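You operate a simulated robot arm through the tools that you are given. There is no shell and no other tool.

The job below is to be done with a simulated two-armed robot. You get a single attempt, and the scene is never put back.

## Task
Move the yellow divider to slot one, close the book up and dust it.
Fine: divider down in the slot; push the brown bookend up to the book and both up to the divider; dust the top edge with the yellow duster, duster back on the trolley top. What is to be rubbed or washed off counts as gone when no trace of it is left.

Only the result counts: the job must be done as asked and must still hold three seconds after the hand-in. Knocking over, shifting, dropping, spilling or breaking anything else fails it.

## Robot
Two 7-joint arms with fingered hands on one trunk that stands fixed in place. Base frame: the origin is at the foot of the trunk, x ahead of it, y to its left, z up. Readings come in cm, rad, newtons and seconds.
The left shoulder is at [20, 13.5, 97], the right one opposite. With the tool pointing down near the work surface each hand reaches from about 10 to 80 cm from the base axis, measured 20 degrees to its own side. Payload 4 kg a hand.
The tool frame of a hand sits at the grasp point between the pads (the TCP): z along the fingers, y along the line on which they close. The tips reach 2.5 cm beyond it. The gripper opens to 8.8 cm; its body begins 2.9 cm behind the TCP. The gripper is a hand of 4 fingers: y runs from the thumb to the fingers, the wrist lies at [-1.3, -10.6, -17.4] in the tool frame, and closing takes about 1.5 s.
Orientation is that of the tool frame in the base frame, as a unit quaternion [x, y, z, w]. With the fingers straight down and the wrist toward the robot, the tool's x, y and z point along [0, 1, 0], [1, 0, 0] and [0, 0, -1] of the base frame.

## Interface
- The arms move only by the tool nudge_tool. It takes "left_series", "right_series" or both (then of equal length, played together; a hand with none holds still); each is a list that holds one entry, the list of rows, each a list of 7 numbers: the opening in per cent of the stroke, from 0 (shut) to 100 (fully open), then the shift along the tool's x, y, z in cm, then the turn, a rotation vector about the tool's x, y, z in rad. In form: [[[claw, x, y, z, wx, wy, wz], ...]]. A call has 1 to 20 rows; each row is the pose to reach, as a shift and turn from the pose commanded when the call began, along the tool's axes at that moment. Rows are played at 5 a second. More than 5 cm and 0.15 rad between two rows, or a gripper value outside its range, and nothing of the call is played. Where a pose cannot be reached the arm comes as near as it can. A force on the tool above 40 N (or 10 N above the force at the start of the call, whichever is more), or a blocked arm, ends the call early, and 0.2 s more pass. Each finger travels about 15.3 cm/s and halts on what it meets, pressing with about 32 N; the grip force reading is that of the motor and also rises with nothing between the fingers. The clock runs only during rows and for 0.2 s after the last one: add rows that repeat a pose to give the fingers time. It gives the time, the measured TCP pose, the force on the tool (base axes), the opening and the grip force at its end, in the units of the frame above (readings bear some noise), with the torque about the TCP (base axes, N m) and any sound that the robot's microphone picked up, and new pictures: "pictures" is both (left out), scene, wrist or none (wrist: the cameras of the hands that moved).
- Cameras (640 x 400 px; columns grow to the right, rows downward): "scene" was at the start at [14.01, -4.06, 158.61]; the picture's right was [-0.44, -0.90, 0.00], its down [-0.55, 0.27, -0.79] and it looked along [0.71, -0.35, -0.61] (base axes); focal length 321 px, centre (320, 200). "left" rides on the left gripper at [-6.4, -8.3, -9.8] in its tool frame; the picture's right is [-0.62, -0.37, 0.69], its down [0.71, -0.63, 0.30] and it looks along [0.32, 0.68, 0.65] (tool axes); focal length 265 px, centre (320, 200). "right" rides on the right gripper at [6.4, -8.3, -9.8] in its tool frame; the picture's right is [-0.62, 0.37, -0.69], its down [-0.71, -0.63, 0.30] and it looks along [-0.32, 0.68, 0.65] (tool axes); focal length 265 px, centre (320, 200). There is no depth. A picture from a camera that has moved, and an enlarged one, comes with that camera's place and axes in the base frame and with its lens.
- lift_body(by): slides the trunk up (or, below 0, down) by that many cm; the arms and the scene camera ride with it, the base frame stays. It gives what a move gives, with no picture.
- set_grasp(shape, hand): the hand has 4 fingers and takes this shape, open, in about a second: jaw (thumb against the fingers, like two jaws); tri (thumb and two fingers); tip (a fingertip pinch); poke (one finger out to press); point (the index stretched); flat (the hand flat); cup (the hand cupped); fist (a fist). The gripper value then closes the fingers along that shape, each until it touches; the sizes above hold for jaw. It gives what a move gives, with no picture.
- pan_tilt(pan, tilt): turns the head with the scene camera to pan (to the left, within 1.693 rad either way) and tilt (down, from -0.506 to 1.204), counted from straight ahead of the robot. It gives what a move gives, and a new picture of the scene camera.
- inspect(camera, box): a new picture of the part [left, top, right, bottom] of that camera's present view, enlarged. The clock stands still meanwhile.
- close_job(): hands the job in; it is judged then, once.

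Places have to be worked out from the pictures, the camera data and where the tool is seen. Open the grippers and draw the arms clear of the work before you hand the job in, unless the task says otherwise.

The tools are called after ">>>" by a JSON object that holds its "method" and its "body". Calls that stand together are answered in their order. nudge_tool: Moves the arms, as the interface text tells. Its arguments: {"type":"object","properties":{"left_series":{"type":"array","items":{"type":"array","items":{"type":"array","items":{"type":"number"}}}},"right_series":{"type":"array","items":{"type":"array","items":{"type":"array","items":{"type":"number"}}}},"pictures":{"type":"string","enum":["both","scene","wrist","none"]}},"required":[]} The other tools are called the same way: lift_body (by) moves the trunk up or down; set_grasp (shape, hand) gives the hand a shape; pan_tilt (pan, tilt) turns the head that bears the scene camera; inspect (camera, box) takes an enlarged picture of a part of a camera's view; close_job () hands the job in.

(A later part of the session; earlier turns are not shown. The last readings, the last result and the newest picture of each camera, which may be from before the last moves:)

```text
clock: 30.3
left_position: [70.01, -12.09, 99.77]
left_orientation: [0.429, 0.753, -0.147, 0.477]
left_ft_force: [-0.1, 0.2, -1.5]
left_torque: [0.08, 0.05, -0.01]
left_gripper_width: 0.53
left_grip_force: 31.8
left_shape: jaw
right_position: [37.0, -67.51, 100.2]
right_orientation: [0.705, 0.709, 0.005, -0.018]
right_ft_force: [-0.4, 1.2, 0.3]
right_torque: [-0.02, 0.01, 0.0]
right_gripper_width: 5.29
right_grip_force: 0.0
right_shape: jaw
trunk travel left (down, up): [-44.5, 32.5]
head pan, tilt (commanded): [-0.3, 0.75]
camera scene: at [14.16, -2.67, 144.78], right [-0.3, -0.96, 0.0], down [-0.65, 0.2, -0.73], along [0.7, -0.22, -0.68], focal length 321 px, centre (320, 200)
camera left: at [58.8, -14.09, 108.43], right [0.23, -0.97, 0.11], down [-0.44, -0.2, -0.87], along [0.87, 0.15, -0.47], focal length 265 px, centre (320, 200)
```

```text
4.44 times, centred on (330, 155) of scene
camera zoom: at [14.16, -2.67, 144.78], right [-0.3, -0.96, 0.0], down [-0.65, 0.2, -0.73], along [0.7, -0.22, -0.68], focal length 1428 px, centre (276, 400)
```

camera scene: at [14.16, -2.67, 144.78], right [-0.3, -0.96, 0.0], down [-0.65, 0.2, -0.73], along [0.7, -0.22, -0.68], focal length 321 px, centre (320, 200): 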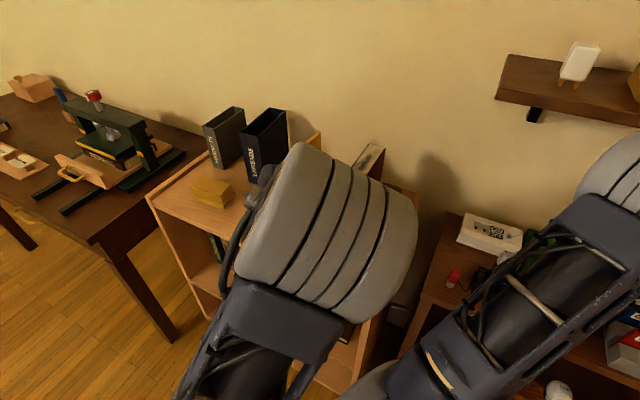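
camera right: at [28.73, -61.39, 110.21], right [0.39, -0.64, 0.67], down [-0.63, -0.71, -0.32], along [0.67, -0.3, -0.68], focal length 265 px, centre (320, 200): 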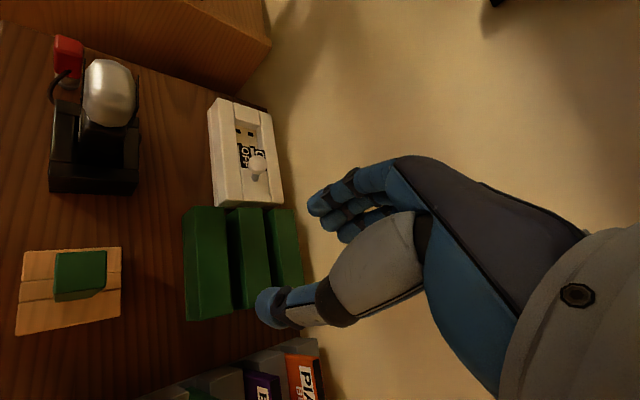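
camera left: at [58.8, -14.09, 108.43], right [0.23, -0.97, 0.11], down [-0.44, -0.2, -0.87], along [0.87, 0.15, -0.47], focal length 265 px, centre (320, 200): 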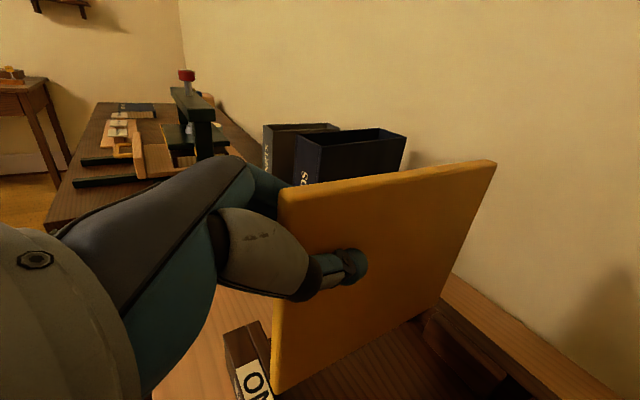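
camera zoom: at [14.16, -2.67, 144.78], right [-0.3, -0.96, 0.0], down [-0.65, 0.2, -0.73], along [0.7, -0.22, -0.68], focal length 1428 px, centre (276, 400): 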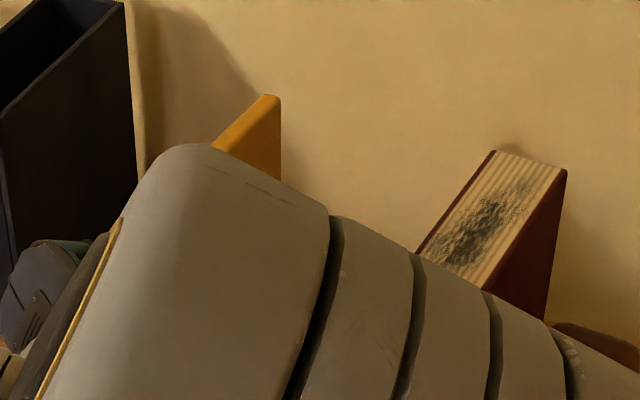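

The plate's foot now hovers ~1 cm above the blocks; against the front groove it looks ~0.3 cm too far forward and ~0.15 too far toward TWO. I correct this and lower slowly in small steps, watching the force.

>>> {"method": "nudge_tool", "body": {"left_series": [[[0, 0.15, 0.136, 0.4, 0, 0, 0], [0, 0.48, 0.06, 0.6, 0, 0, 0], [0, 0.82, -0.01, 0.8, 0, 0, 0], [0, 1.16, -0.09, 1.0, 0, 0, 0]]], "pictures": "wrist"}}

>>> {"method": "inspect", "body": {"camera": "left", "box": [215, 320, 343, 400]}}

>>> {"method": "inspect", "body": {"camera": "left", "box": [370, 250, 498, 330]}}

```text
clock: 31.3
left_position: [70.45, -12.19, 98.07]
left_orientation: [0.43, 0.752, -0.147, 0.477]
left_ft_force: [-0.6, -0.1, -0.9]
left_torque: [0.05, 0.04, -0.01]
left_gripper_width: 0.49
left_grip_force: 32.2
left_shape: jaw
right_position: [36.97, -67.38, 100.08]
right_orientation: [0.704, 0.71, 0.005, -0.016]
right_ft_force: [0.7, 0.7, 0.1]
right_torque: [-0.04, 0.0, -0.02]
right_gripper_width: 5.29
right_grip_force: 0.0
right_shape: jaw
trunk travel left (down, up): [-44.5, 32.5]
head pan, tilt (commanded): [-0.3, 0.75]
camera left: at [59.14, -14.18, 106.92], right [0.23, -0.97, 0.11], down [-0.44, -0.2, -0.88], along [0.87, 0.15, -0.47], focal length 265 px, centre (320, 200)
```

left: 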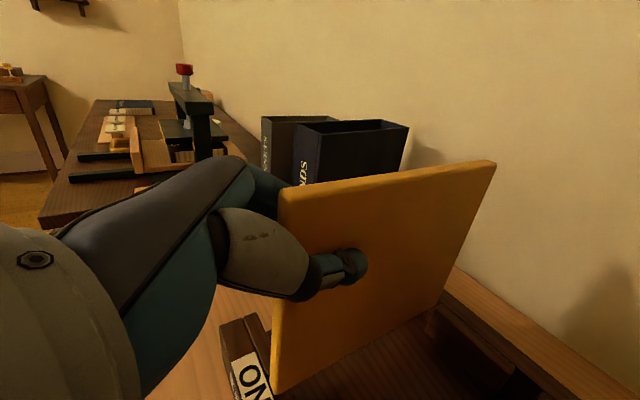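

```text
5.00 times, centred on (279, 360) of left
camera zoom: at [59.14, -14.18, 106.92], right [0.23, -0.97, 0.11], down [-0.44, -0.2, -0.88], along [0.87, 0.15, -0.47], focal length 1327 px, centre (525, -600)
```

zoom: 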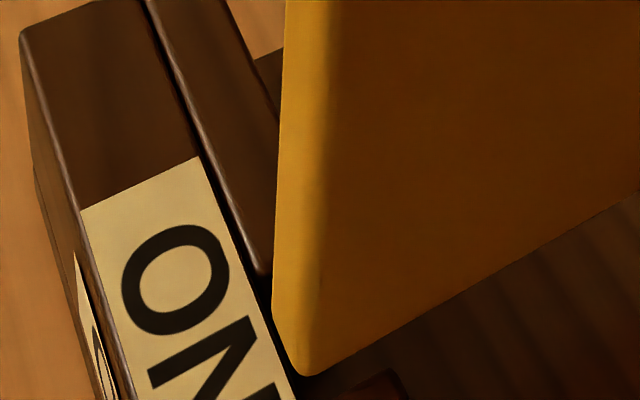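

```text
5.00 times, centred on (434, 290) of left
camera zoom: at [59.14, -14.18, 106.92], right [0.23, -0.97, 0.11], down [-0.44, -0.2, -0.88], along [0.87, 0.15, -0.47], focal length 1327 px, centre (-250, -250)
```

zoom: 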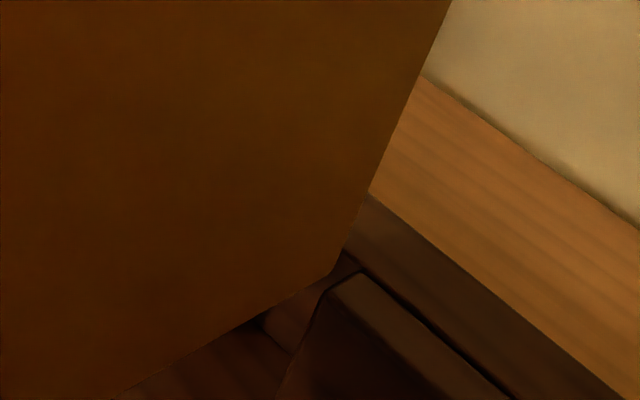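

No contact yet, and both front and rear corners appear inside the notch. I keep lowering in small steps.

>>> {"method": "nudge_tool", "body": {"left_series": [[[0, 0.3, -0.07, 0.175, 0, 0, 0], [0, 0.59, -0.13, 0.35, 0, 0, 0], [0, 0.89, -0.2, 0.525, 0, 0, 0], [0, 1.18, -0.265, 0.7, 0, 0, 0]]], "pictures": "wrist"}}

>>> {"method": "inspect", "body": {"camera": "left", "box": [215, 320, 343, 400]}}

>>> {"method": "inspect", "body": {"camera": "left", "box": [370, 250, 498, 330]}}

```text
clock: 32.3
left_position: [70.4, -12.13, 97.07]
left_orientation: [0.429, 0.75, -0.148, 0.481]
left_ft_force: [10.4, -7.5, 26.5]
left_torque: [-0.16, -0.52, -0.07]
left_gripper_width: 0.5
left_grip_force: 31.3
left_shape: jaw
right_position: [36.87, -67.52, 100.11]
right_orientation: [0.705, 0.709, 0.004, -0.017]
right_ft_force: [0.1, 0.2, 0.0]
right_torque: [0.0, -0.04, -0.01]
right_gripper_width: 5.28
right_grip_force: 0.1
right_shape: jaw
trunk travel left (down, up): [-44.5, 32.5]
head pan, tilt (commanded): [-0.3, 0.75]
camera left: at [59.16, -14.2, 105.84], right [0.23, -0.97, 0.11], down [-0.43, -0.2, -0.88], along [0.87, 0.15, -0.47], focal length 265 px, centre (320, 200)
```

left: 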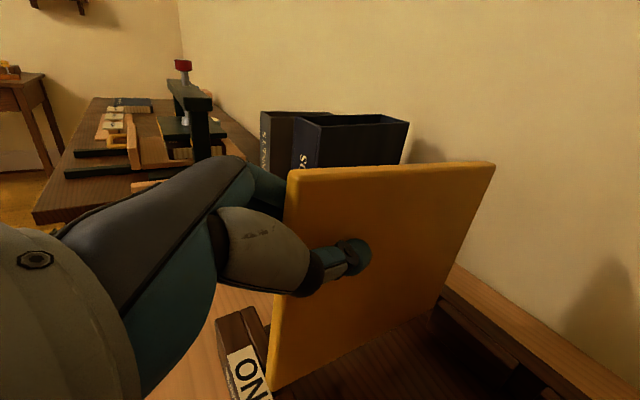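

```text
5.00 times, centred on (279, 360) of left
camera zoom: at [59.16, -14.2, 105.84], right [0.23, -0.97, 0.11], down [-0.43, -0.2, -0.88], along [0.87, 0.15, -0.47], focal length 1327 px, centre (525, -600)
```

zoom: 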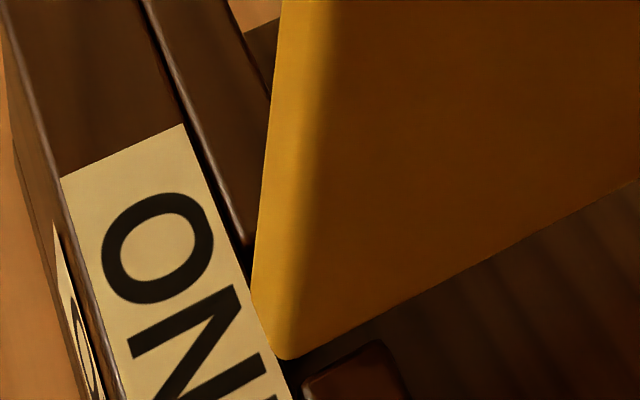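

```text
5.00 times, centred on (434, 290) of left
camera zoom: at [59.16, -14.2, 105.84], right [0.23, -0.97, 0.11], down [-0.43, -0.2, -0.88], along [0.87, 0.15, -0.47], focal length 1327 px, centre (-250, -250)
```

zoom: 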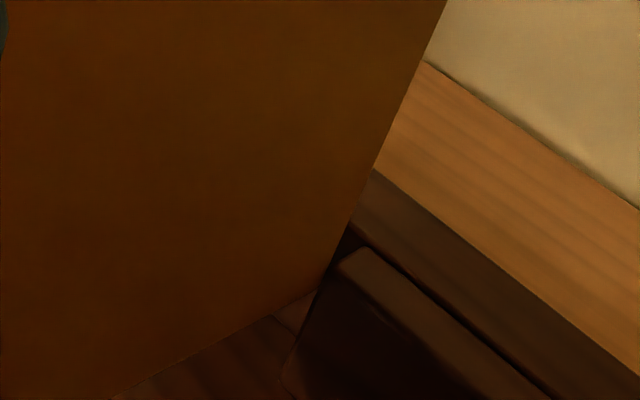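

Contact: 26 N upward with a backward component, so the plate's front foot is landing on the front rail. I raise it again 1.3 cm and shift it back (deeper), then re-measure its tilt.

>>> {"method": "nudge_tool", "body": {"left_series": [[[0, -0.45, 0.1, -0.27, 0, 0, 0], [0, -1.1, 0.25, -0.65, 0, 0, 0]]], "pictures": "wrist"}}

>>> {"method": "inspect", "body": {"camera": "left", "box": [260, 150, 340, 200]}}

>>> {"method": "inspect", "body": {"camera": "left", "box": [440, 140, 520, 190]}}

>>> {"method": "inspect", "body": {"camera": "left", "box": [370, 250, 498, 330]}}

>>> {"method": "inspect", "body": {"camera": "left", "box": [215, 320, 343, 400]}}

```text
clock: 32.9
left_position: [70.49, -12.22, 97.77]
left_orientation: [0.431, 0.754, -0.145, 0.474]
left_ft_force: [-0.2, -0.4, -0.4]
left_torque: [0.08, 0.07, 0.02]
left_gripper_width: 0.47
left_grip_force: 32.1
left_shape: jaw
right_position: [36.98, -67.44, 100.11]
right_orientation: [0.705, 0.709, 0.004, -0.017]
right_ft_force: [-0.2, 0.1, -0.3]
right_torque: [-0.03, 0.01, -0.05]
right_gripper_width: 5.28
right_grip_force: 0.1
right_shape: jaw
trunk travel left (down, up): [-44.5, 32.5]
head pan, tilt (commanded): [-0.3, 0.75]
camera left: at [59.16, -14.23, 106.68], right [0.23, -0.97, 0.1], down [-0.45, -0.2, -0.87], along [0.86, 0.16, -0.48], focal length 265 px, centre (320, 200)
```

left: 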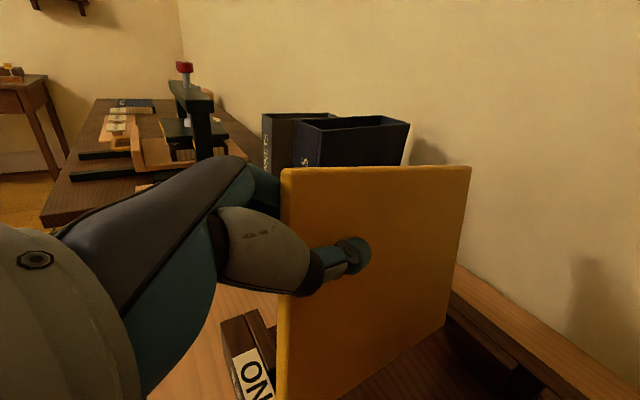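

```text
8.00 times, centred on (300, 175) of left
camera zoom: at [59.16, -14.23, 106.68], right [0.23, -0.97, 0.1], down [-0.45, -0.2, -0.87], along [0.86, 0.16, -0.48], focal length 2123 px, centre (480, 400)
```

zoom: 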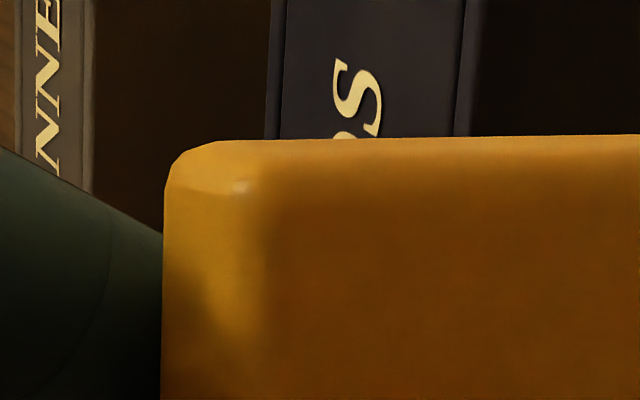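

```text
8.00 times, centred on (480, 165) of left
camera zoom: at [59.16, -14.23, 106.68], right [0.23, -0.97, 0.1], down [-0.45, -0.2, -0.87], along [0.86, 0.16, -0.48], focal length 2123 px, centre (-960, 480)
```

zoom: 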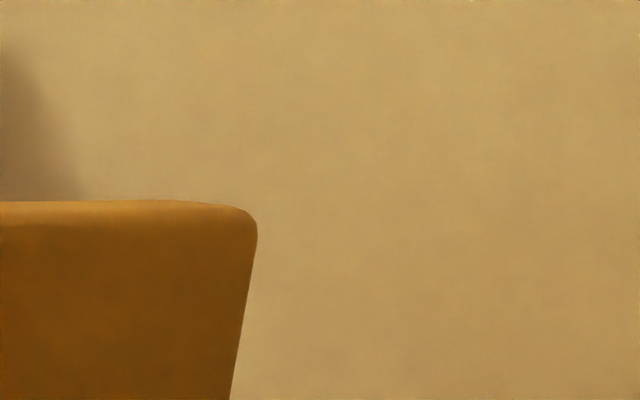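

```text
5.00 times, centred on (434, 290) of left
camera zoom: at [59.16, -14.23, 106.68], right [0.23, -0.97, 0.1], down [-0.45, -0.2, -0.87], along [0.86, 0.16, -0.48], focal length 1327 px, centre (-250, -250)
```

zoom: 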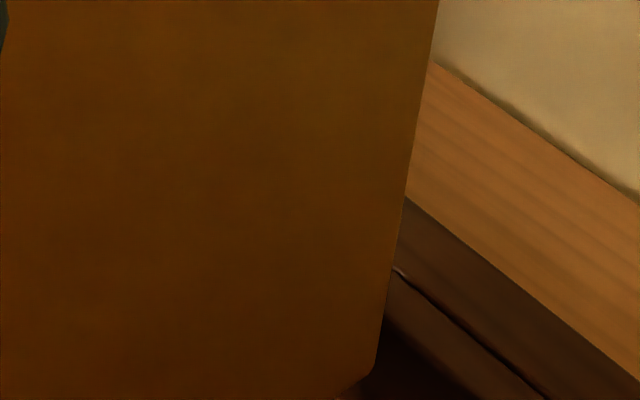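

```text
5.00 times, centred on (279, 360) of left
camera zoom: at [59.16, -14.23, 106.68], right [0.23, -0.97, 0.1], down [-0.45, -0.2, -0.87], along [0.86, 0.16, -0.48], focal length 1327 px, centre (525, -600)
```

zoom: 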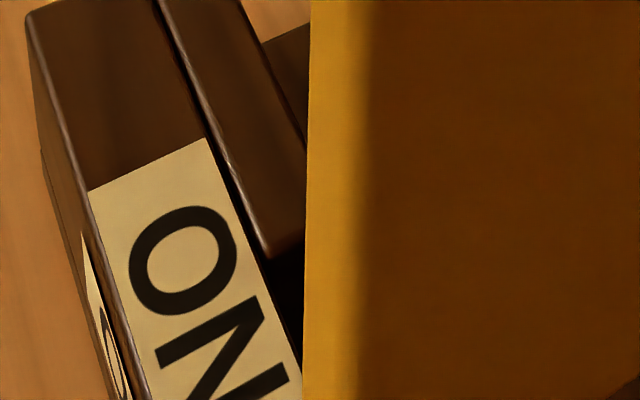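

Under the contact load the plate turned in the grip (it now leans and its rear hangs low). I lift it clear by 5 cm and measure it again before re-squaring.

>>> {"method": "nudge_tool", "body": {"left_series": [[[0, -0.85, 0.19, -0.5, 0, 0, 0], [0, -1.7, 0.38, -1.0, 0, 0, 0], [0, -2.95, 0.66, -1.75, 0, 0, 0], [0, -4.2, 0.95, -2.5, 0, 0, 0], [0, -4.2, 0.95, -2.5, 0, 0, 0]]], "pictures": "both"}}

>>> {"method": "inspect", "body": {"camera": "left", "box": [255, 140, 355, 200]}}

>>> {"method": "inspect", "body": {"camera": "left", "box": [420, 130, 520, 190]}}

>>> {"method": "inspect", "body": {"camera": "left", "box": [390, 290, 490, 350]}}

>>> {"method": "inspect", "body": {"camera": "left", "box": [240, 340, 340, 400]}}

>>> {"method": "inspect", "body": {"camera": "scene", "box": [270, 90, 370, 150]}}

```text
clock: 34.1
left_position: [70.46, -12.28, 103.2]
left_orientation: [0.429, 0.753, -0.146, 0.477]
left_ft_force: [-0.2, -0.5, -0.7]
left_torque: [0.05, 0.05, 0.0]
left_gripper_width: 0.52
left_grip_force: 31.9
left_shape: jaw
right_position: [36.94, -67.52, 100.2]
right_orientation: [0.705, 0.709, 0.005, -0.017]
right_ft_force: [-0.3, 0.3, 0.3]
right_torque: [-0.05, -0.03, 0.03]
right_gripper_width: 5.29
right_grip_force: 0.1
right_shape: jaw
trunk travel left (down, up): [-44.5, 32.5]
head pan, tilt (commanded): [-0.3, 0.75]
camera scene: at [14.16, -2.68, 144.78], right [-0.3, -0.96, 0.0], down [-0.65, 0.2, -0.73], along [0.7, -0.22, -0.68], focal length 321 px, centre (320, 200)
camera left: at [59.19, -14.21, 111.88], right [0.23, -0.97, 0.11], down [-0.44, -0.2, -0.87], along [0.87, 0.15, -0.47], focal length 265 px, centre (320, 200)
```

scene: 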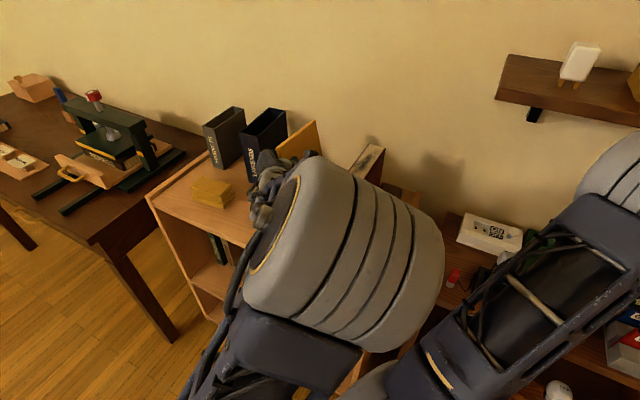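
left: 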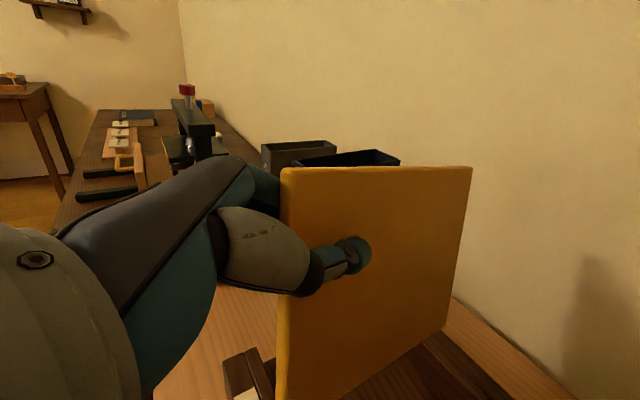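

```text
6.40 times, centred on (305, 170) of left
camera zoom: at [59.19, -14.21, 111.88], right [0.23, -0.97, 0.11], down [-0.44, -0.2, -0.87], along [0.87, 0.15, -0.47], focal length 1699 px, centre (416, 392)
```

zoom: 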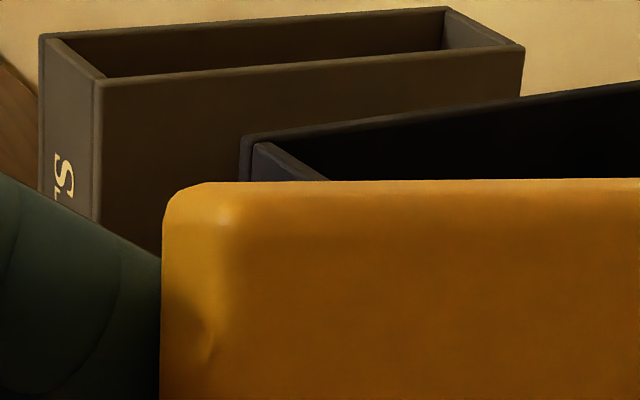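

```text
6.40 times, centred on (470, 160) of left
camera zoom: at [59.19, -14.21, 111.88], right [0.23, -0.97, 0.11], down [-0.44, -0.2, -0.87], along [0.87, 0.15, -0.47], focal length 1699 px, centre (-640, 456)
```

zoom: 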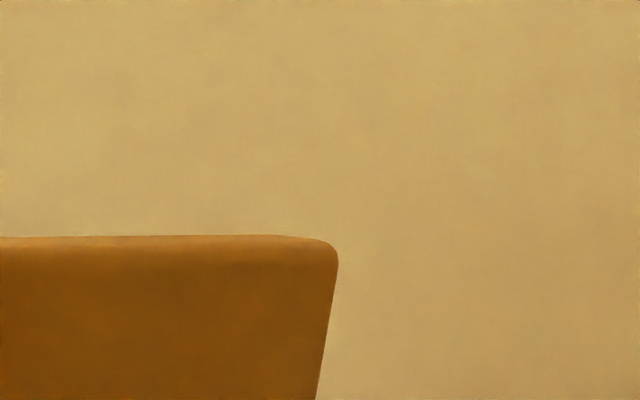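

```text
6.40 times, centred on (440, 320) of left
camera zoom: at [59.19, -14.21, 111.88], right [0.23, -0.97, 0.11], down [-0.44, -0.2, -0.87], along [0.87, 0.15, -0.47], focal length 1699 px, centre (-448, -568)
```

zoom: 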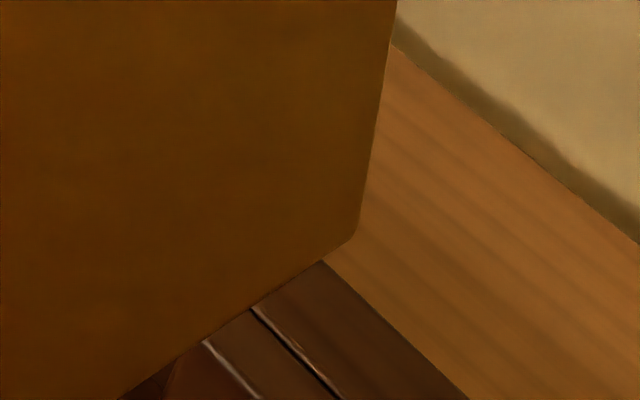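

```text
6.40 times, centred on (290, 370) of left
camera zoom: at [59.19, -14.21, 111.88], right [0.23, -0.97, 0.11], down [-0.44, -0.2, -0.87], along [0.87, 0.15, -0.47], focal length 1699 px, centre (512, -888)
```

zoom: 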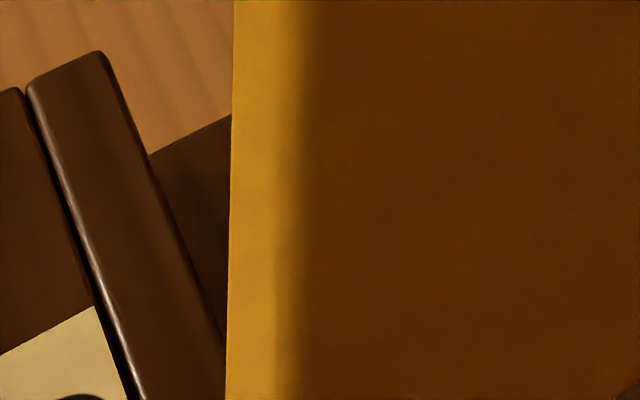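

```text
6.40 times, centred on (320, 120) of scene
camera zoom: at [14.16, -2.68, 144.78], right [-0.3, -0.96, 0.0], down [-0.65, 0.2, -0.73], along [0.7, -0.22, -0.68], focal length 2056 px, centre (320, 712)
```

zoom: 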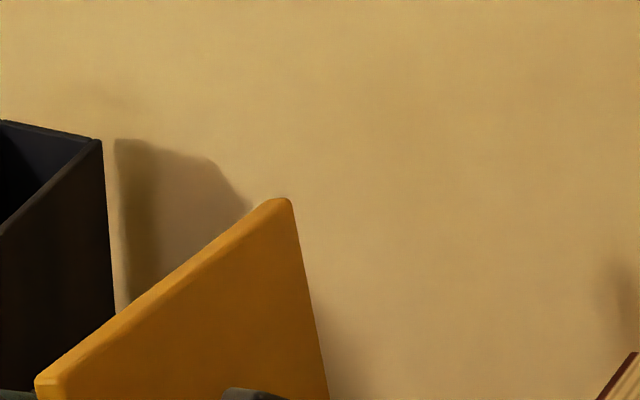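

Both cameras agree now: the plate leans 15° (top toward ONE) with its rear 7° low. I turn the hand again to square it and shift 0.4 cm toward TWO; then I will check before lowering.

>>> {"method": "nudge_tool", "body": {"left_series": [[[0, -0.03, -0.13, 0, -0.039, -0.028, 0.085], [0, -0.06, -0.26, 0, -0.078, -0.056, 0.17], [0, -0.094, -0.389, 0.011, -0.117, -0.084, 0.254], [0, -0.094, -0.389, 0.011, -0.117, -0.084, 0.254]]], "pictures": "both"}}

>>> {"method": "inspect", "body": {"camera": "scene", "box": [250, 90, 350, 150]}}

>>> {"method": "inspect", "body": {"camera": "left", "box": [255, 140, 355, 200]}}

>>> {"method": "inspect", "body": {"camera": "left", "box": [420, 130, 520, 190]}}

>>> {"method": "inspect", "body": {"camera": "left", "box": [390, 290, 490, 350]}}

```text
clock: 35.1
left_position: [70.28, -12.45, 102.99]
left_orientation: [0.487, 0.679, -0.059, 0.547]
left_ft_force: [-0.1, -0.6, -2.1]
left_torque: [0.09, 0.08, 0.01]
left_gripper_width: 0.47
left_grip_force: 31.6
left_shape: jaw
right_position: [36.91, -67.42, 100.16]
right_orientation: [0.705, 0.709, 0.004, -0.018]
right_ft_force: [-0.3, 0.8, 0.6]
right_torque: [-0.01, -0.01, 0.0]
right_gripper_width: 5.29
right_grip_force: 0.0
right_shape: jaw
trunk travel left (down, up): [-44.5, 32.5]
head pan, tilt (commanded): [-0.3, 0.75]
camera scene: at [14.16, -2.67, 144.78], right [-0.3, -0.96, 0.0], down [-0.65, 0.2, -0.73], along [0.7, -0.22, -0.68], focal length 321 px, centre (320, 200)
camera left: at [56.88, -14.65, 108.21], right [0.16, -0.98, 0.06], down [-0.2, -0.09, -0.98], along [0.97, 0.15, -0.21], focal length 265 px, centre (320, 200)
```

scene: 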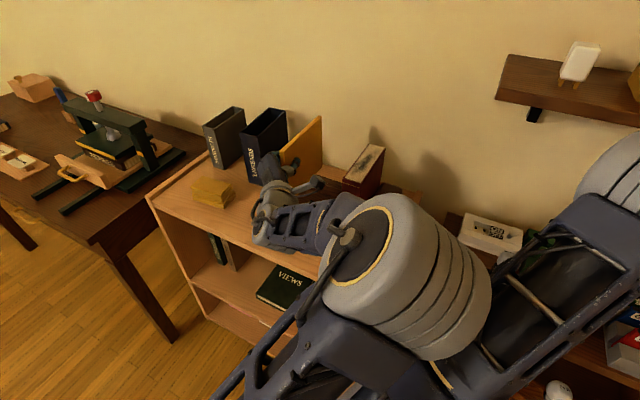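
left: 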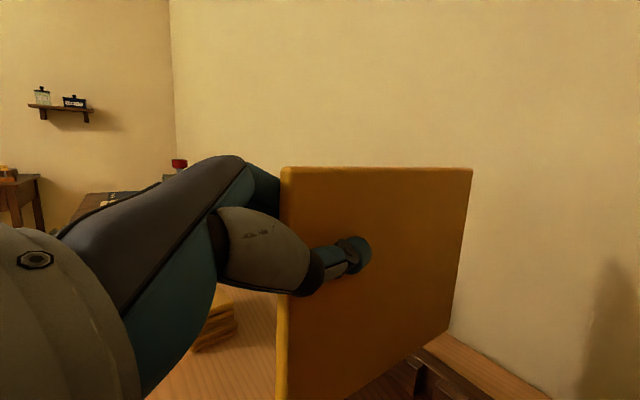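

```text
6.40 times, centred on (300, 120) of scene
camera zoom: at [14.16, -2.67, 144.78], right [-0.3, -0.96, 0.0], down [-0.65, 0.2, -0.73], along [0.7, -0.22, -0.68], focal length 2056 px, centre (448, 712)
```

zoom: 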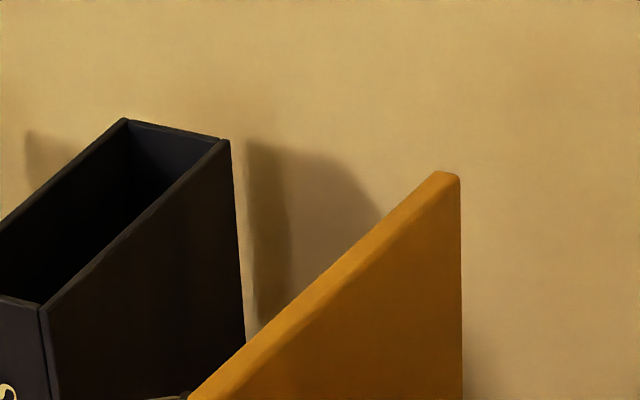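

```text
6.40 times, centred on (305, 170) of left
camera zoom: at [56.88, -14.65, 108.21], right [0.16, -0.98, 0.06], down [-0.2, -0.09, -0.98], along [0.97, 0.15, -0.21], focal length 1699 px, centre (416, 392)
```

zoom: 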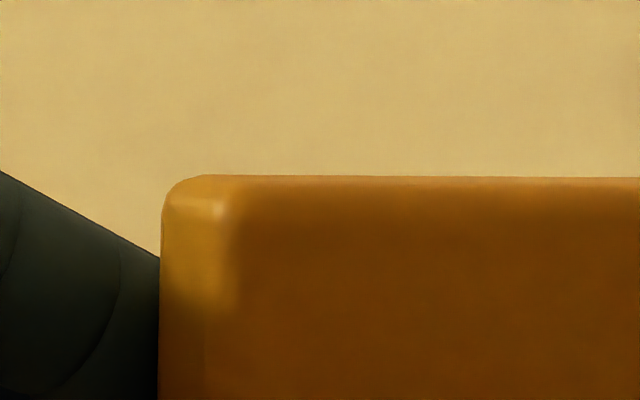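

```text
6.40 times, centred on (470, 160) of left
camera zoom: at [56.88, -14.65, 108.21], right [0.16, -0.98, 0.06], down [-0.2, -0.09, -0.98], along [0.97, 0.15, -0.21], focal length 1699 px, centre (-640, 456)
```

zoom: 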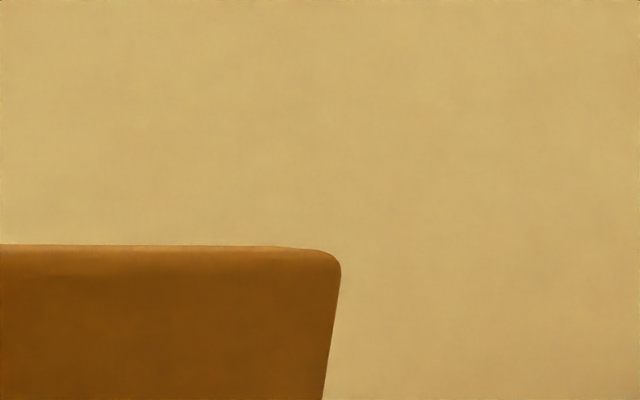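

```text
6.40 times, centred on (440, 320) of left
camera zoom: at [56.88, -14.65, 108.21], right [0.16, -0.98, 0.06], down [-0.2, -0.09, -0.98], along [0.97, 0.15, -0.21], focal length 1699 px, centre (-448, -568)
```

zoom: 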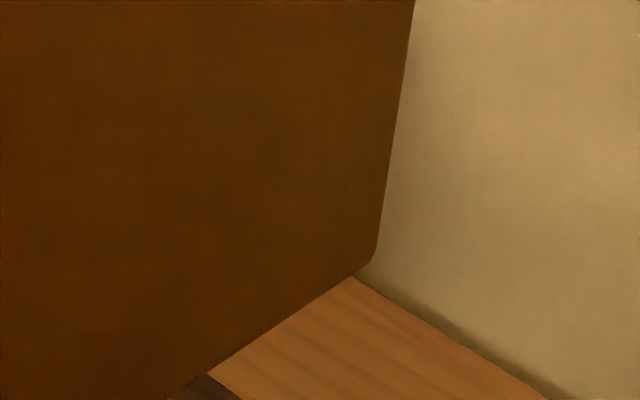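

The plate is upright again (lean ≤1.6°, level). I lower it to just above the blocks with a tiny lean correction, then compare its corners with the notch directly.

>>> {"method": "nudge_tool", "body": {"left_series": [[[0, 0.9, -0.45, 0.5, -0.003, 0.001, 0.008], [0, 1.8, -0.9, 0.95, -0.006, 0.002, 0.015], [0, 2.7, -1.4, 1.4, -0.009, 0.004, 0.023], [0, 3.37, -1.8, 1.76, -0.009, 0.004, 0.023], [0, 3.37, -1.8, 1.76, -0.009, 0.004, 0.023]]], "pictures": "both"}}

>>> {"method": "inspect", "body": {"camera": "left", "box": [215, 320, 343, 400]}}

>>> {"method": "inspect", "body": {"camera": "left", "box": [390, 290, 518, 370]}}

>>> {"method": "inspect", "body": {"camera": "scene", "box": [230, 110, 350, 260]}}

```text
clock: 36.3
left_position: [70.29, -12.32, 98.83]
left_orientation: [0.492, 0.675, -0.048, 0.548]
left_ft_force: [-0.3, 0.5, -0.8]
left_torque: [0.06, 0.06, 0.01]
left_gripper_width: 0.48
left_grip_force: 31.6
left_shape: jaw
right_position: [36.84, -67.47, 100.06]
right_orientation: [0.704, 0.71, 0.005, -0.017]
right_ft_force: [0.4, -0.1, 0.4]
right_torque: [-0.01, -0.03, 0.0]
right_gripper_width: 5.31
right_grip_force: 0.0
right_shape: jaw
trunk travel left (down, up): [-44.5, 32.5]
head pan, tilt (commanded): [-0.3, 0.75]
camera scene: at [14.16, -2.68, 144.78], right [-0.3, -0.96, 0.0], down [-0.65, 0.2, -0.73], along [0.7, -0.22, -0.68], focal length 321 px, centre (320, 200)
camera left: at [57.0, -14.63, 103.79], right [0.16, -0.99, 0.04], down [-0.18, -0.07, -0.98], along [0.97, 0.15, -0.19], focal length 265 px, centre (320, 200)
```

scene: 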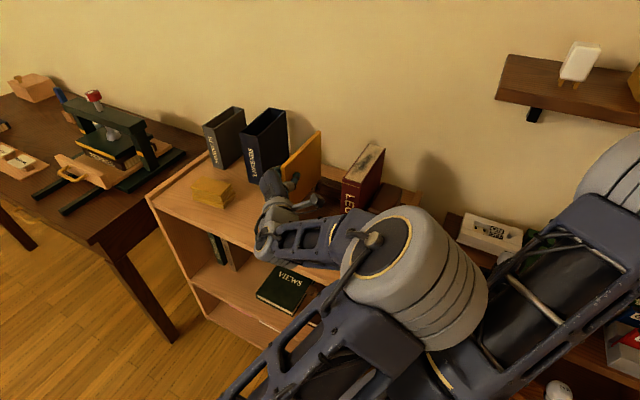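
left: 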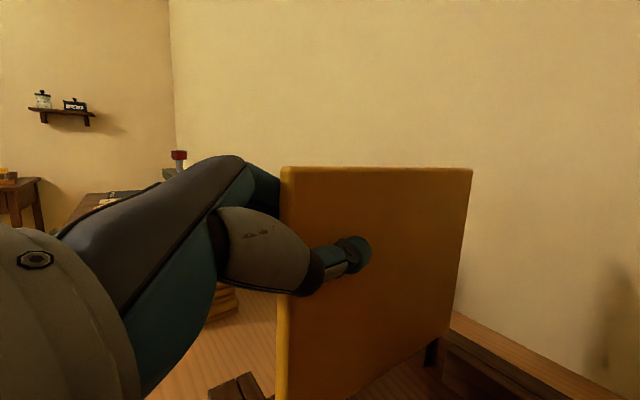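

```text
5.00 times, centred on (279, 360) of left
camera zoom: at [57.0, -14.63, 103.79], right [0.16, -0.99, 0.04], down [-0.18, -0.07, -0.98], along [0.97, 0.15, -0.19], focal length 1327 px, centre (525, -600)
```

zoom: 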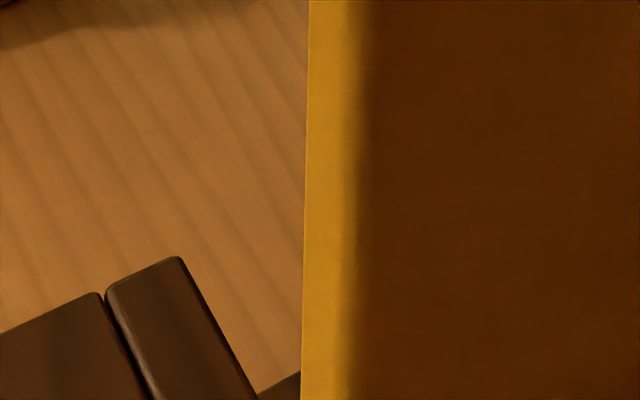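

```text
5.00 times, centred on (454, 330) of left
camera zoom: at [57.0, -14.63, 103.79], right [0.16, -0.99, 0.04], down [-0.18, -0.07, -0.98], along [0.97, 0.15, -0.19], focal length 1327 px, centre (-350, -450)
```

zoom: 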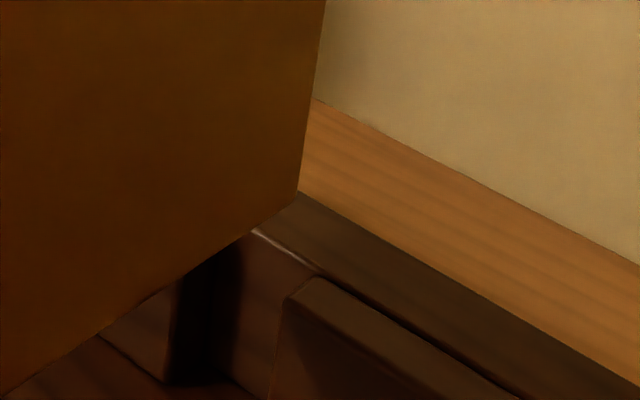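

```text
2.67 times, centred on (290, 185) of scene
camera zoom: at [14.16, -2.68, 144.78], right [-0.3, -0.96, 0.0], down [-0.65, 0.2, -0.73], along [0.7, -0.22, -0.68], focal length 857 px, centre (400, 240)
```

zoom: 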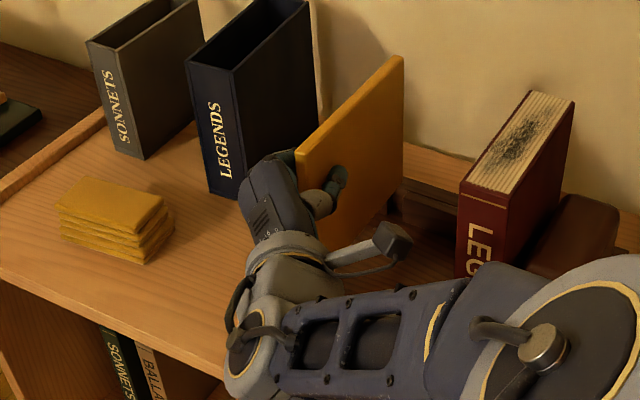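

The front foot is now out of the wrist camera's view, so I'll go by feel: shift 0.2 cm deeper and come down in small steps, reading the force direction each time.

>>> {"method": "nudge_tool", "body": {"left_series": [[[0, 0.2, -0.13, 0.21, 0, 0, 0], [0, 0.4, -0.26, 0.42, 0, 0, 0], [0, 0.4, -0.26, 0.42, 0, 0, 0]]], "pictures": "none"}}

>>> {"method": "inspect", "body": {"camera": "left", "box": [390, 290, 518, 370]}}

>>> {"method": "inspect", "body": {"camera": "scene", "box": [250, 110, 350, 210]}}

```text
clock: 37.1
left_position: [70.34, -12.61, 98.33]
left_orientation: [0.491, 0.675, -0.048, 0.548]
left_ft_force: [0.2, -0.3, -0.8]
left_torque: [0.06, 0.08, 0.0]
left_gripper_width: 0.49
left_grip_force: 31.9
left_shape: jaw
right_position: [36.93, -67.5, 100.16]
right_orientation: [0.705, 0.709, 0.004, -0.018]
right_ft_force: [-0.9, 0.0, 0.5]
right_torque: [0.02, 0.02, -0.02]
right_gripper_width: 5.29
right_grip_force: 0.1
right_shape: jaw
trunk travel left (down, up): [-44.5, 32.5]
head pan, tilt (commanded): [-0.3, 0.75]
```

```text
5.00 times, centred on (454, 330) of left
camera zoom: at [57.01, -14.84, 103.23], right [0.16, -0.99, 0.04], down [-0.18, -0.07, -0.98], along [0.97, 0.15, -0.19], focal length 1327 px, centre (-350, -450)
```

zoom: 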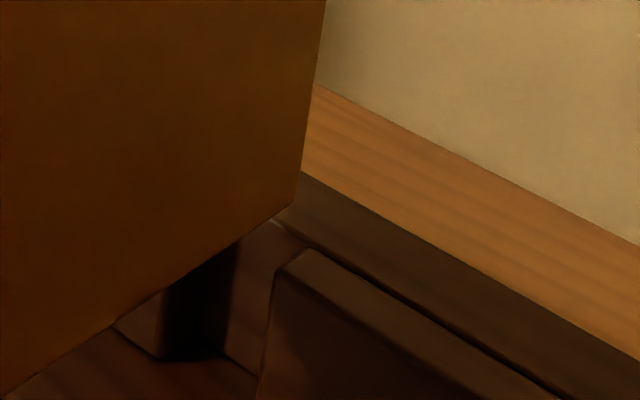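

```text
4.00 times, centred on (300, 160) of scene
camera zoom: at [14.16, -2.68, 144.78], right [-0.3, -0.96, 0.0], down [-0.65, 0.2, -0.73], along [0.7, -0.22, -0.68], focal length 1285 px, centre (400, 360)
```

zoom: 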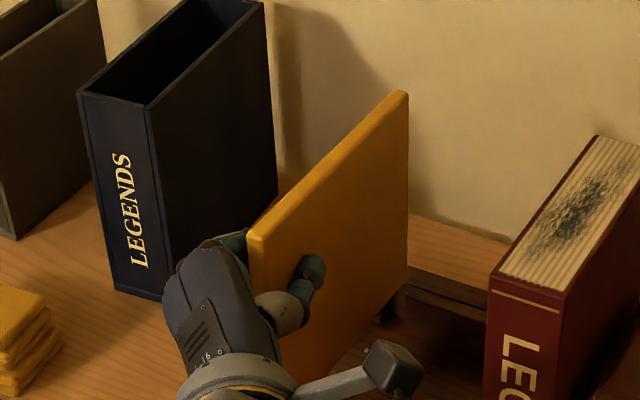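

By the head camera the plate spans depth ~2.6–19.7 against walls ~2.1–19.8, so it is slightly too deep now. I ease 0.15 cm forward and lower 0.4 cm.

>>> {"method": "nudge_tool", "body": {"left_series": [[[0, 0.18, -0.1, 0.01, 0, 0, 0], [0, 0.37, -0.21, 0.02, 0, 0, 0], [0, 0.37, -0.21, 0.02, 0, 0, 0]]], "pictures": "none"}}

>>> {"method": "inspect", "body": {"camera": "left", "box": [390, 290, 518, 370]}}

```text
clock: 37.9
left_position: [70.36, -12.4, 98.03]
left_orientation: [0.492, 0.675, -0.048, 0.548]
left_ft_force: [-0.1, -0.1, -2.0]
left_torque: [0.03, 0.1, -0.01]
left_gripper_width: 0.48
left_grip_force: 32.2
left_shape: jaw
right_position: [36.9, -67.51, 99.89]
right_orientation: [0.705, 0.709, 0.005, -0.017]
right_ft_force: [0.0, -0.1, 0.3]
right_torque: [-0.03, -0.04, 0.03]
right_gripper_width: 5.28
right_grip_force: 0.0
right_shape: jaw
trunk travel left (down, up): [-44.5, 32.5]
head pan, tilt (commanded): [-0.3, 0.75]
```

```text
5.00 times, centred on (454, 330) of left
camera zoom: at [56.95, -14.72, 102.89], right [0.16, -0.99, 0.04], down [-0.18, -0.07, -0.98], along [0.97, 0.15, -0.19], focal length 1327 px, centre (-350, -450)
```

zoom: 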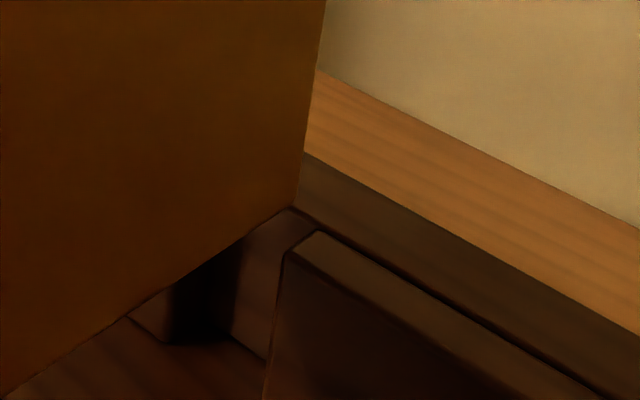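

The rear foot now lines up just in front of the rear rail, with no contact force. I continue down in 0.3 cm steps.

>>> {"method": "nudge_tool", "body": {"left_series": [[[0, 0.12, -0.07, 0.06, 0, 0, 0], [0, 0.24, -0.14, 0.12, 0, 0, 0], [0, 0.24, -0.14, 0.12, 0, 0, 0]]], "pictures": "none"}}

>>> {"method": "inspect", "body": {"camera": "left", "box": [390, 290, 518, 370]}}

>>> {"method": "inspect", "body": {"camera": "scene", "box": [240, 120, 340, 220]}}

```text
clock: 38.7
left_position: [70.29, -12.37, 97.51]
left_orientation: [0.492, 0.675, -0.048, 0.548]
left_ft_force: [-0.1, -0.6, -1.8]
left_torque: [0.07, 0.07, 0.02]
left_gripper_width: 0.49
left_grip_force: 32.8
left_shape: jaw
right_position: [36.96, -67.5, 100.03]
right_orientation: [0.705, 0.709, 0.005, -0.016]
right_ft_force: [0.9, -0.9, 0.2]
right_torque: [-0.03, 0.04, -0.02]
right_gripper_width: 5.28
right_grip_force: 0.1
right_shape: jaw
trunk travel left (down, up): [-44.5, 32.5]
head pan, tilt (commanded): [-0.3, 0.75]
```

```text
5.00 times, centred on (454, 330) of left
camera zoom: at [56.96, -14.7, 102.55], right [0.16, -0.99, 0.04], down [-0.18, -0.07, -0.98], along [0.97, 0.15, -0.19], focal length 1327 px, centre (-350, -450)
```

zoom: 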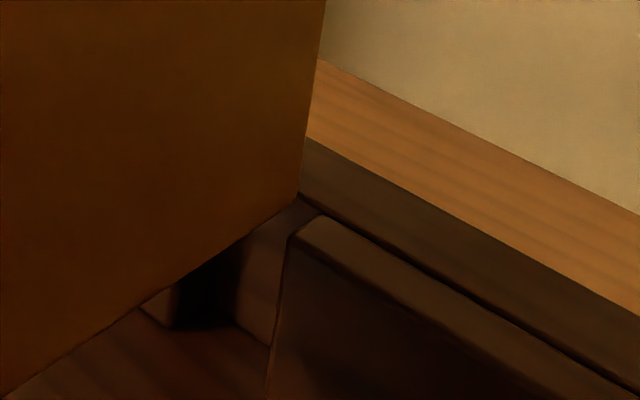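

```text
4.00 times, centred on (290, 170) of scene
camera zoom: at [14.16, -2.68, 144.78], right [-0.3, -0.96, 0.0], down [-0.65, 0.2, -0.73], along [0.7, -0.22, -0.68], focal length 1285 px, centre (440, 320)
```

zoom: 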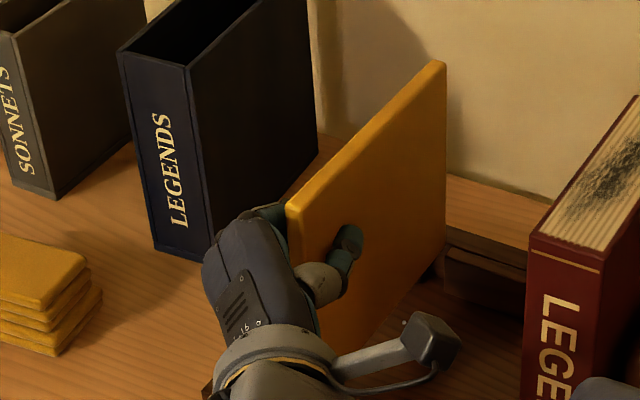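

Still no contact at TCP z 97.5; I continue.

>>> {"method": "nudge_tool", "body": {"left_series": [[[0, 0.16, -0.095, 0.08, 0, 0, 0], [0, 0.32, -0.19, 0.16, 0, 0, 0], [0, 0.32, -0.19, 0.16, 0, 0, 0]]], "pictures": "none"}}

>>> {"method": "inspect", "body": {"camera": "left", "box": [390, 290, 518, 370]}}

```text
clock: 39.5
left_position: [70.26, -12.44, 97.3]
left_orientation: [0.492, 0.674, -0.049, 0.549]
left_ft_force: [0.5, -0.4, -0.6]
left_torque: [0.08, 0.07, -0.02]
left_gripper_width: 0.48
left_grip_force: 32.3
left_shape: jaw
right_position: [36.87, -67.49, 100.08]
right_orientation: [0.705, 0.709, 0.005, -0.017]
right_ft_force: [0.6, 0.9, 0.5]
right_torque: [0.02, 0.01, -0.04]
right_gripper_width: 5.29
right_grip_force: 0.1
right_shape: jaw
trunk travel left (down, up): [-44.5, 32.5]
head pan, tilt (commanded): [-0.3, 0.75]
```

```text
5.00 times, centred on (454, 330) of left
camera zoom: at [56.96, -14.68, 102.16], right [0.16, -0.99, 0.04], down [-0.18, -0.07, -0.98], along [0.97, 0.15, -0.19], focal length 1327 px, centre (-350, -450)
```

zoom: 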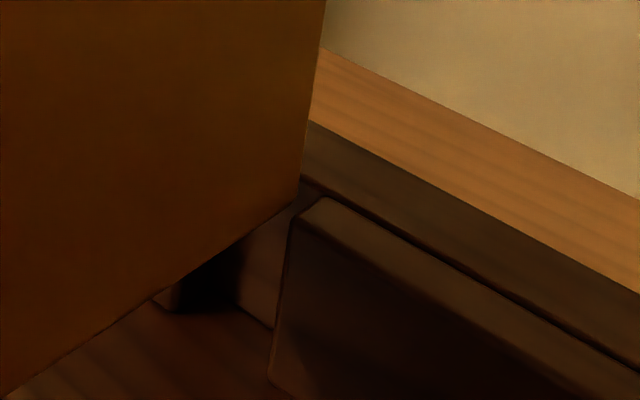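

The rear foot is entering its notch without contact. I keep going down 0.4 cm per step.

>>> {"method": "nudge_tool", "body": {"left_series": [[[0, 0.16, -0.095, 0.08, 0, 0, 0], [0, 0.32, -0.19, 0.16, 0, 0, 0], [0, 0.32, -0.19, 0.16, 0, 0, 0]]], "pictures": "none"}}

>>> {"method": "inspect", "body": {"camera": "left", "box": [390, 290, 518, 370]}}

>>> {"method": "inspect", "body": {"camera": "scene", "box": [240, 120, 340, 220]}}

```text
clock: 40.3
left_position: [70.33, -12.35, 96.69]
left_orientation: [0.492, 0.674, -0.049, 0.548]
left_ft_force: [0.3, -0.3, -2.0]
left_torque: [0.06, 0.05, -0.01]
left_gripper_width: 0.49
left_grip_force: 32.0
left_shape: jaw
right_position: [36.87, -67.37, 100.15]
right_orientation: [0.705, 0.709, 0.005, -0.017]
right_ft_force: [-0.2, 0.9, 0.3]
right_torque: [0.0, 0.0, -0.01]
right_gripper_width: 5.3
right_grip_force: 0.1
right_shape: jaw
trunk travel left (down, up): [-44.5, 32.5]
head pan, tilt (commanded): [-0.3, 0.75]
```

```text
5.00 times, centred on (454, 330) of left
camera zoom: at [56.95, -14.7, 101.76], right [0.16, -0.99, 0.04], down [-0.18, -0.07, -0.98], along [0.97, 0.15, -0.19], focal length 1327 px, centre (-350, -450)
```

zoom: 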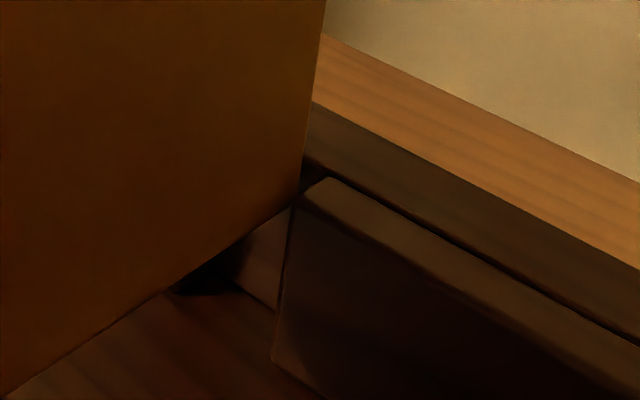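

```text
4.00 times, centred on (290, 170) of scene
camera zoom: at [14.16, -2.68, 144.78], right [-0.3, -0.96, 0.0], down [-0.65, 0.2, -0.73], along [0.7, -0.22, -0.68], focal length 1285 px, centre (440, 320)
```

zoom: 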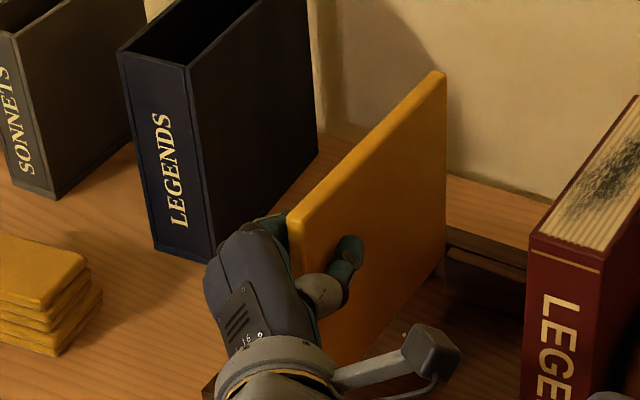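

TCP z 96.7 and still free — past the height where it struck before. I continue down.

>>> {"method": "nudge_tool", "body": {"left_series": [[[0, 0.16, -0.095, 0.08, 0, 0, 0], [0, 0.32, -0.19, 0.16, 0, 0, 0], [0, 0.47, -0.285, 0.24, 0, 0, 0], [0, 0.47, -0.285, 0.24, 0, 0, 0]]], "pictures": "none"}}

>>> {"method": "inspect", "body": {"camera": "left", "box": [390, 290, 518, 370]}}

>>> {"method": "inspect", "body": {"camera": "scene", "box": [240, 120, 340, 220]}}

```text
clock: 41.3
left_position: [70.32, -12.33, 96.23]
left_orientation: [0.492, 0.675, -0.048, 0.548]
left_ft_force: [0.2, -0.4, -1.7]
left_torque: [0.06, 0.05, -0.03]
left_gripper_width: 0.47
left_grip_force: 32.1
left_shape: jaw
right_position: [36.86, -67.34, 100.07]
right_orientation: [0.705, 0.709, 0.004, -0.017]
right_ft_force: [0.0, 1.1, -0.3]
right_torque: [-0.02, -0.07, -0.02]
right_gripper_width: 5.27
right_grip_force: 0.0
right_shape: jaw
trunk travel left (down, up): [-44.5, 32.5]
head pan, tilt (commanded): [-0.3, 0.75]
```

```text
5.00 times, centred on (454, 330) of left
camera zoom: at [56.98, -14.69, 101.19], right [0.16, -0.99, 0.04], down [-0.18, -0.07, -0.98], along [0.97, 0.15, -0.19], focal length 1327 px, centre (-350, -450)
```

zoom: 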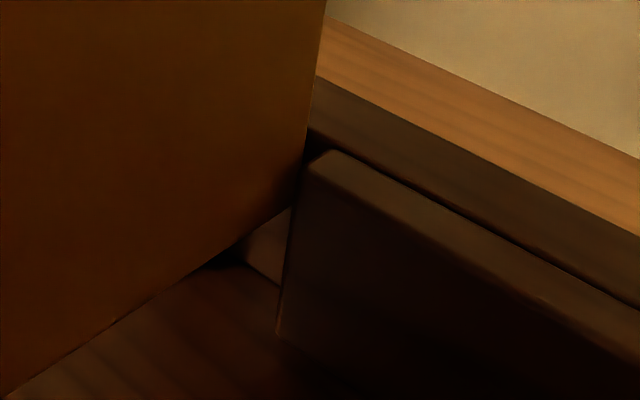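

```text
4.00 times, centred on (290, 170) of scene
camera zoom: at [14.16, -2.68, 144.78], right [-0.3, -0.96, 0.0], down [-0.65, 0.2, -0.73], along [0.7, -0.22, -0.68], focal length 1285 px, centre (440, 320)
```

zoom: 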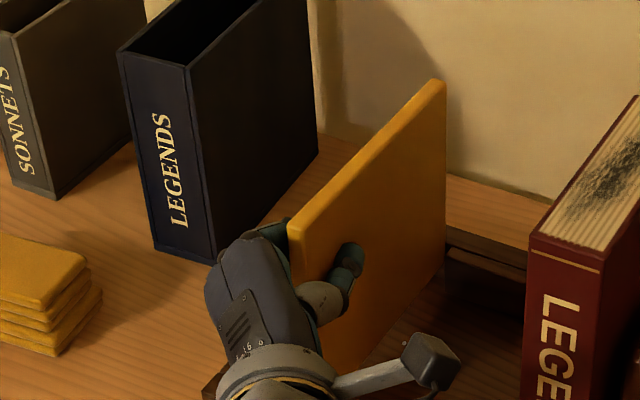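

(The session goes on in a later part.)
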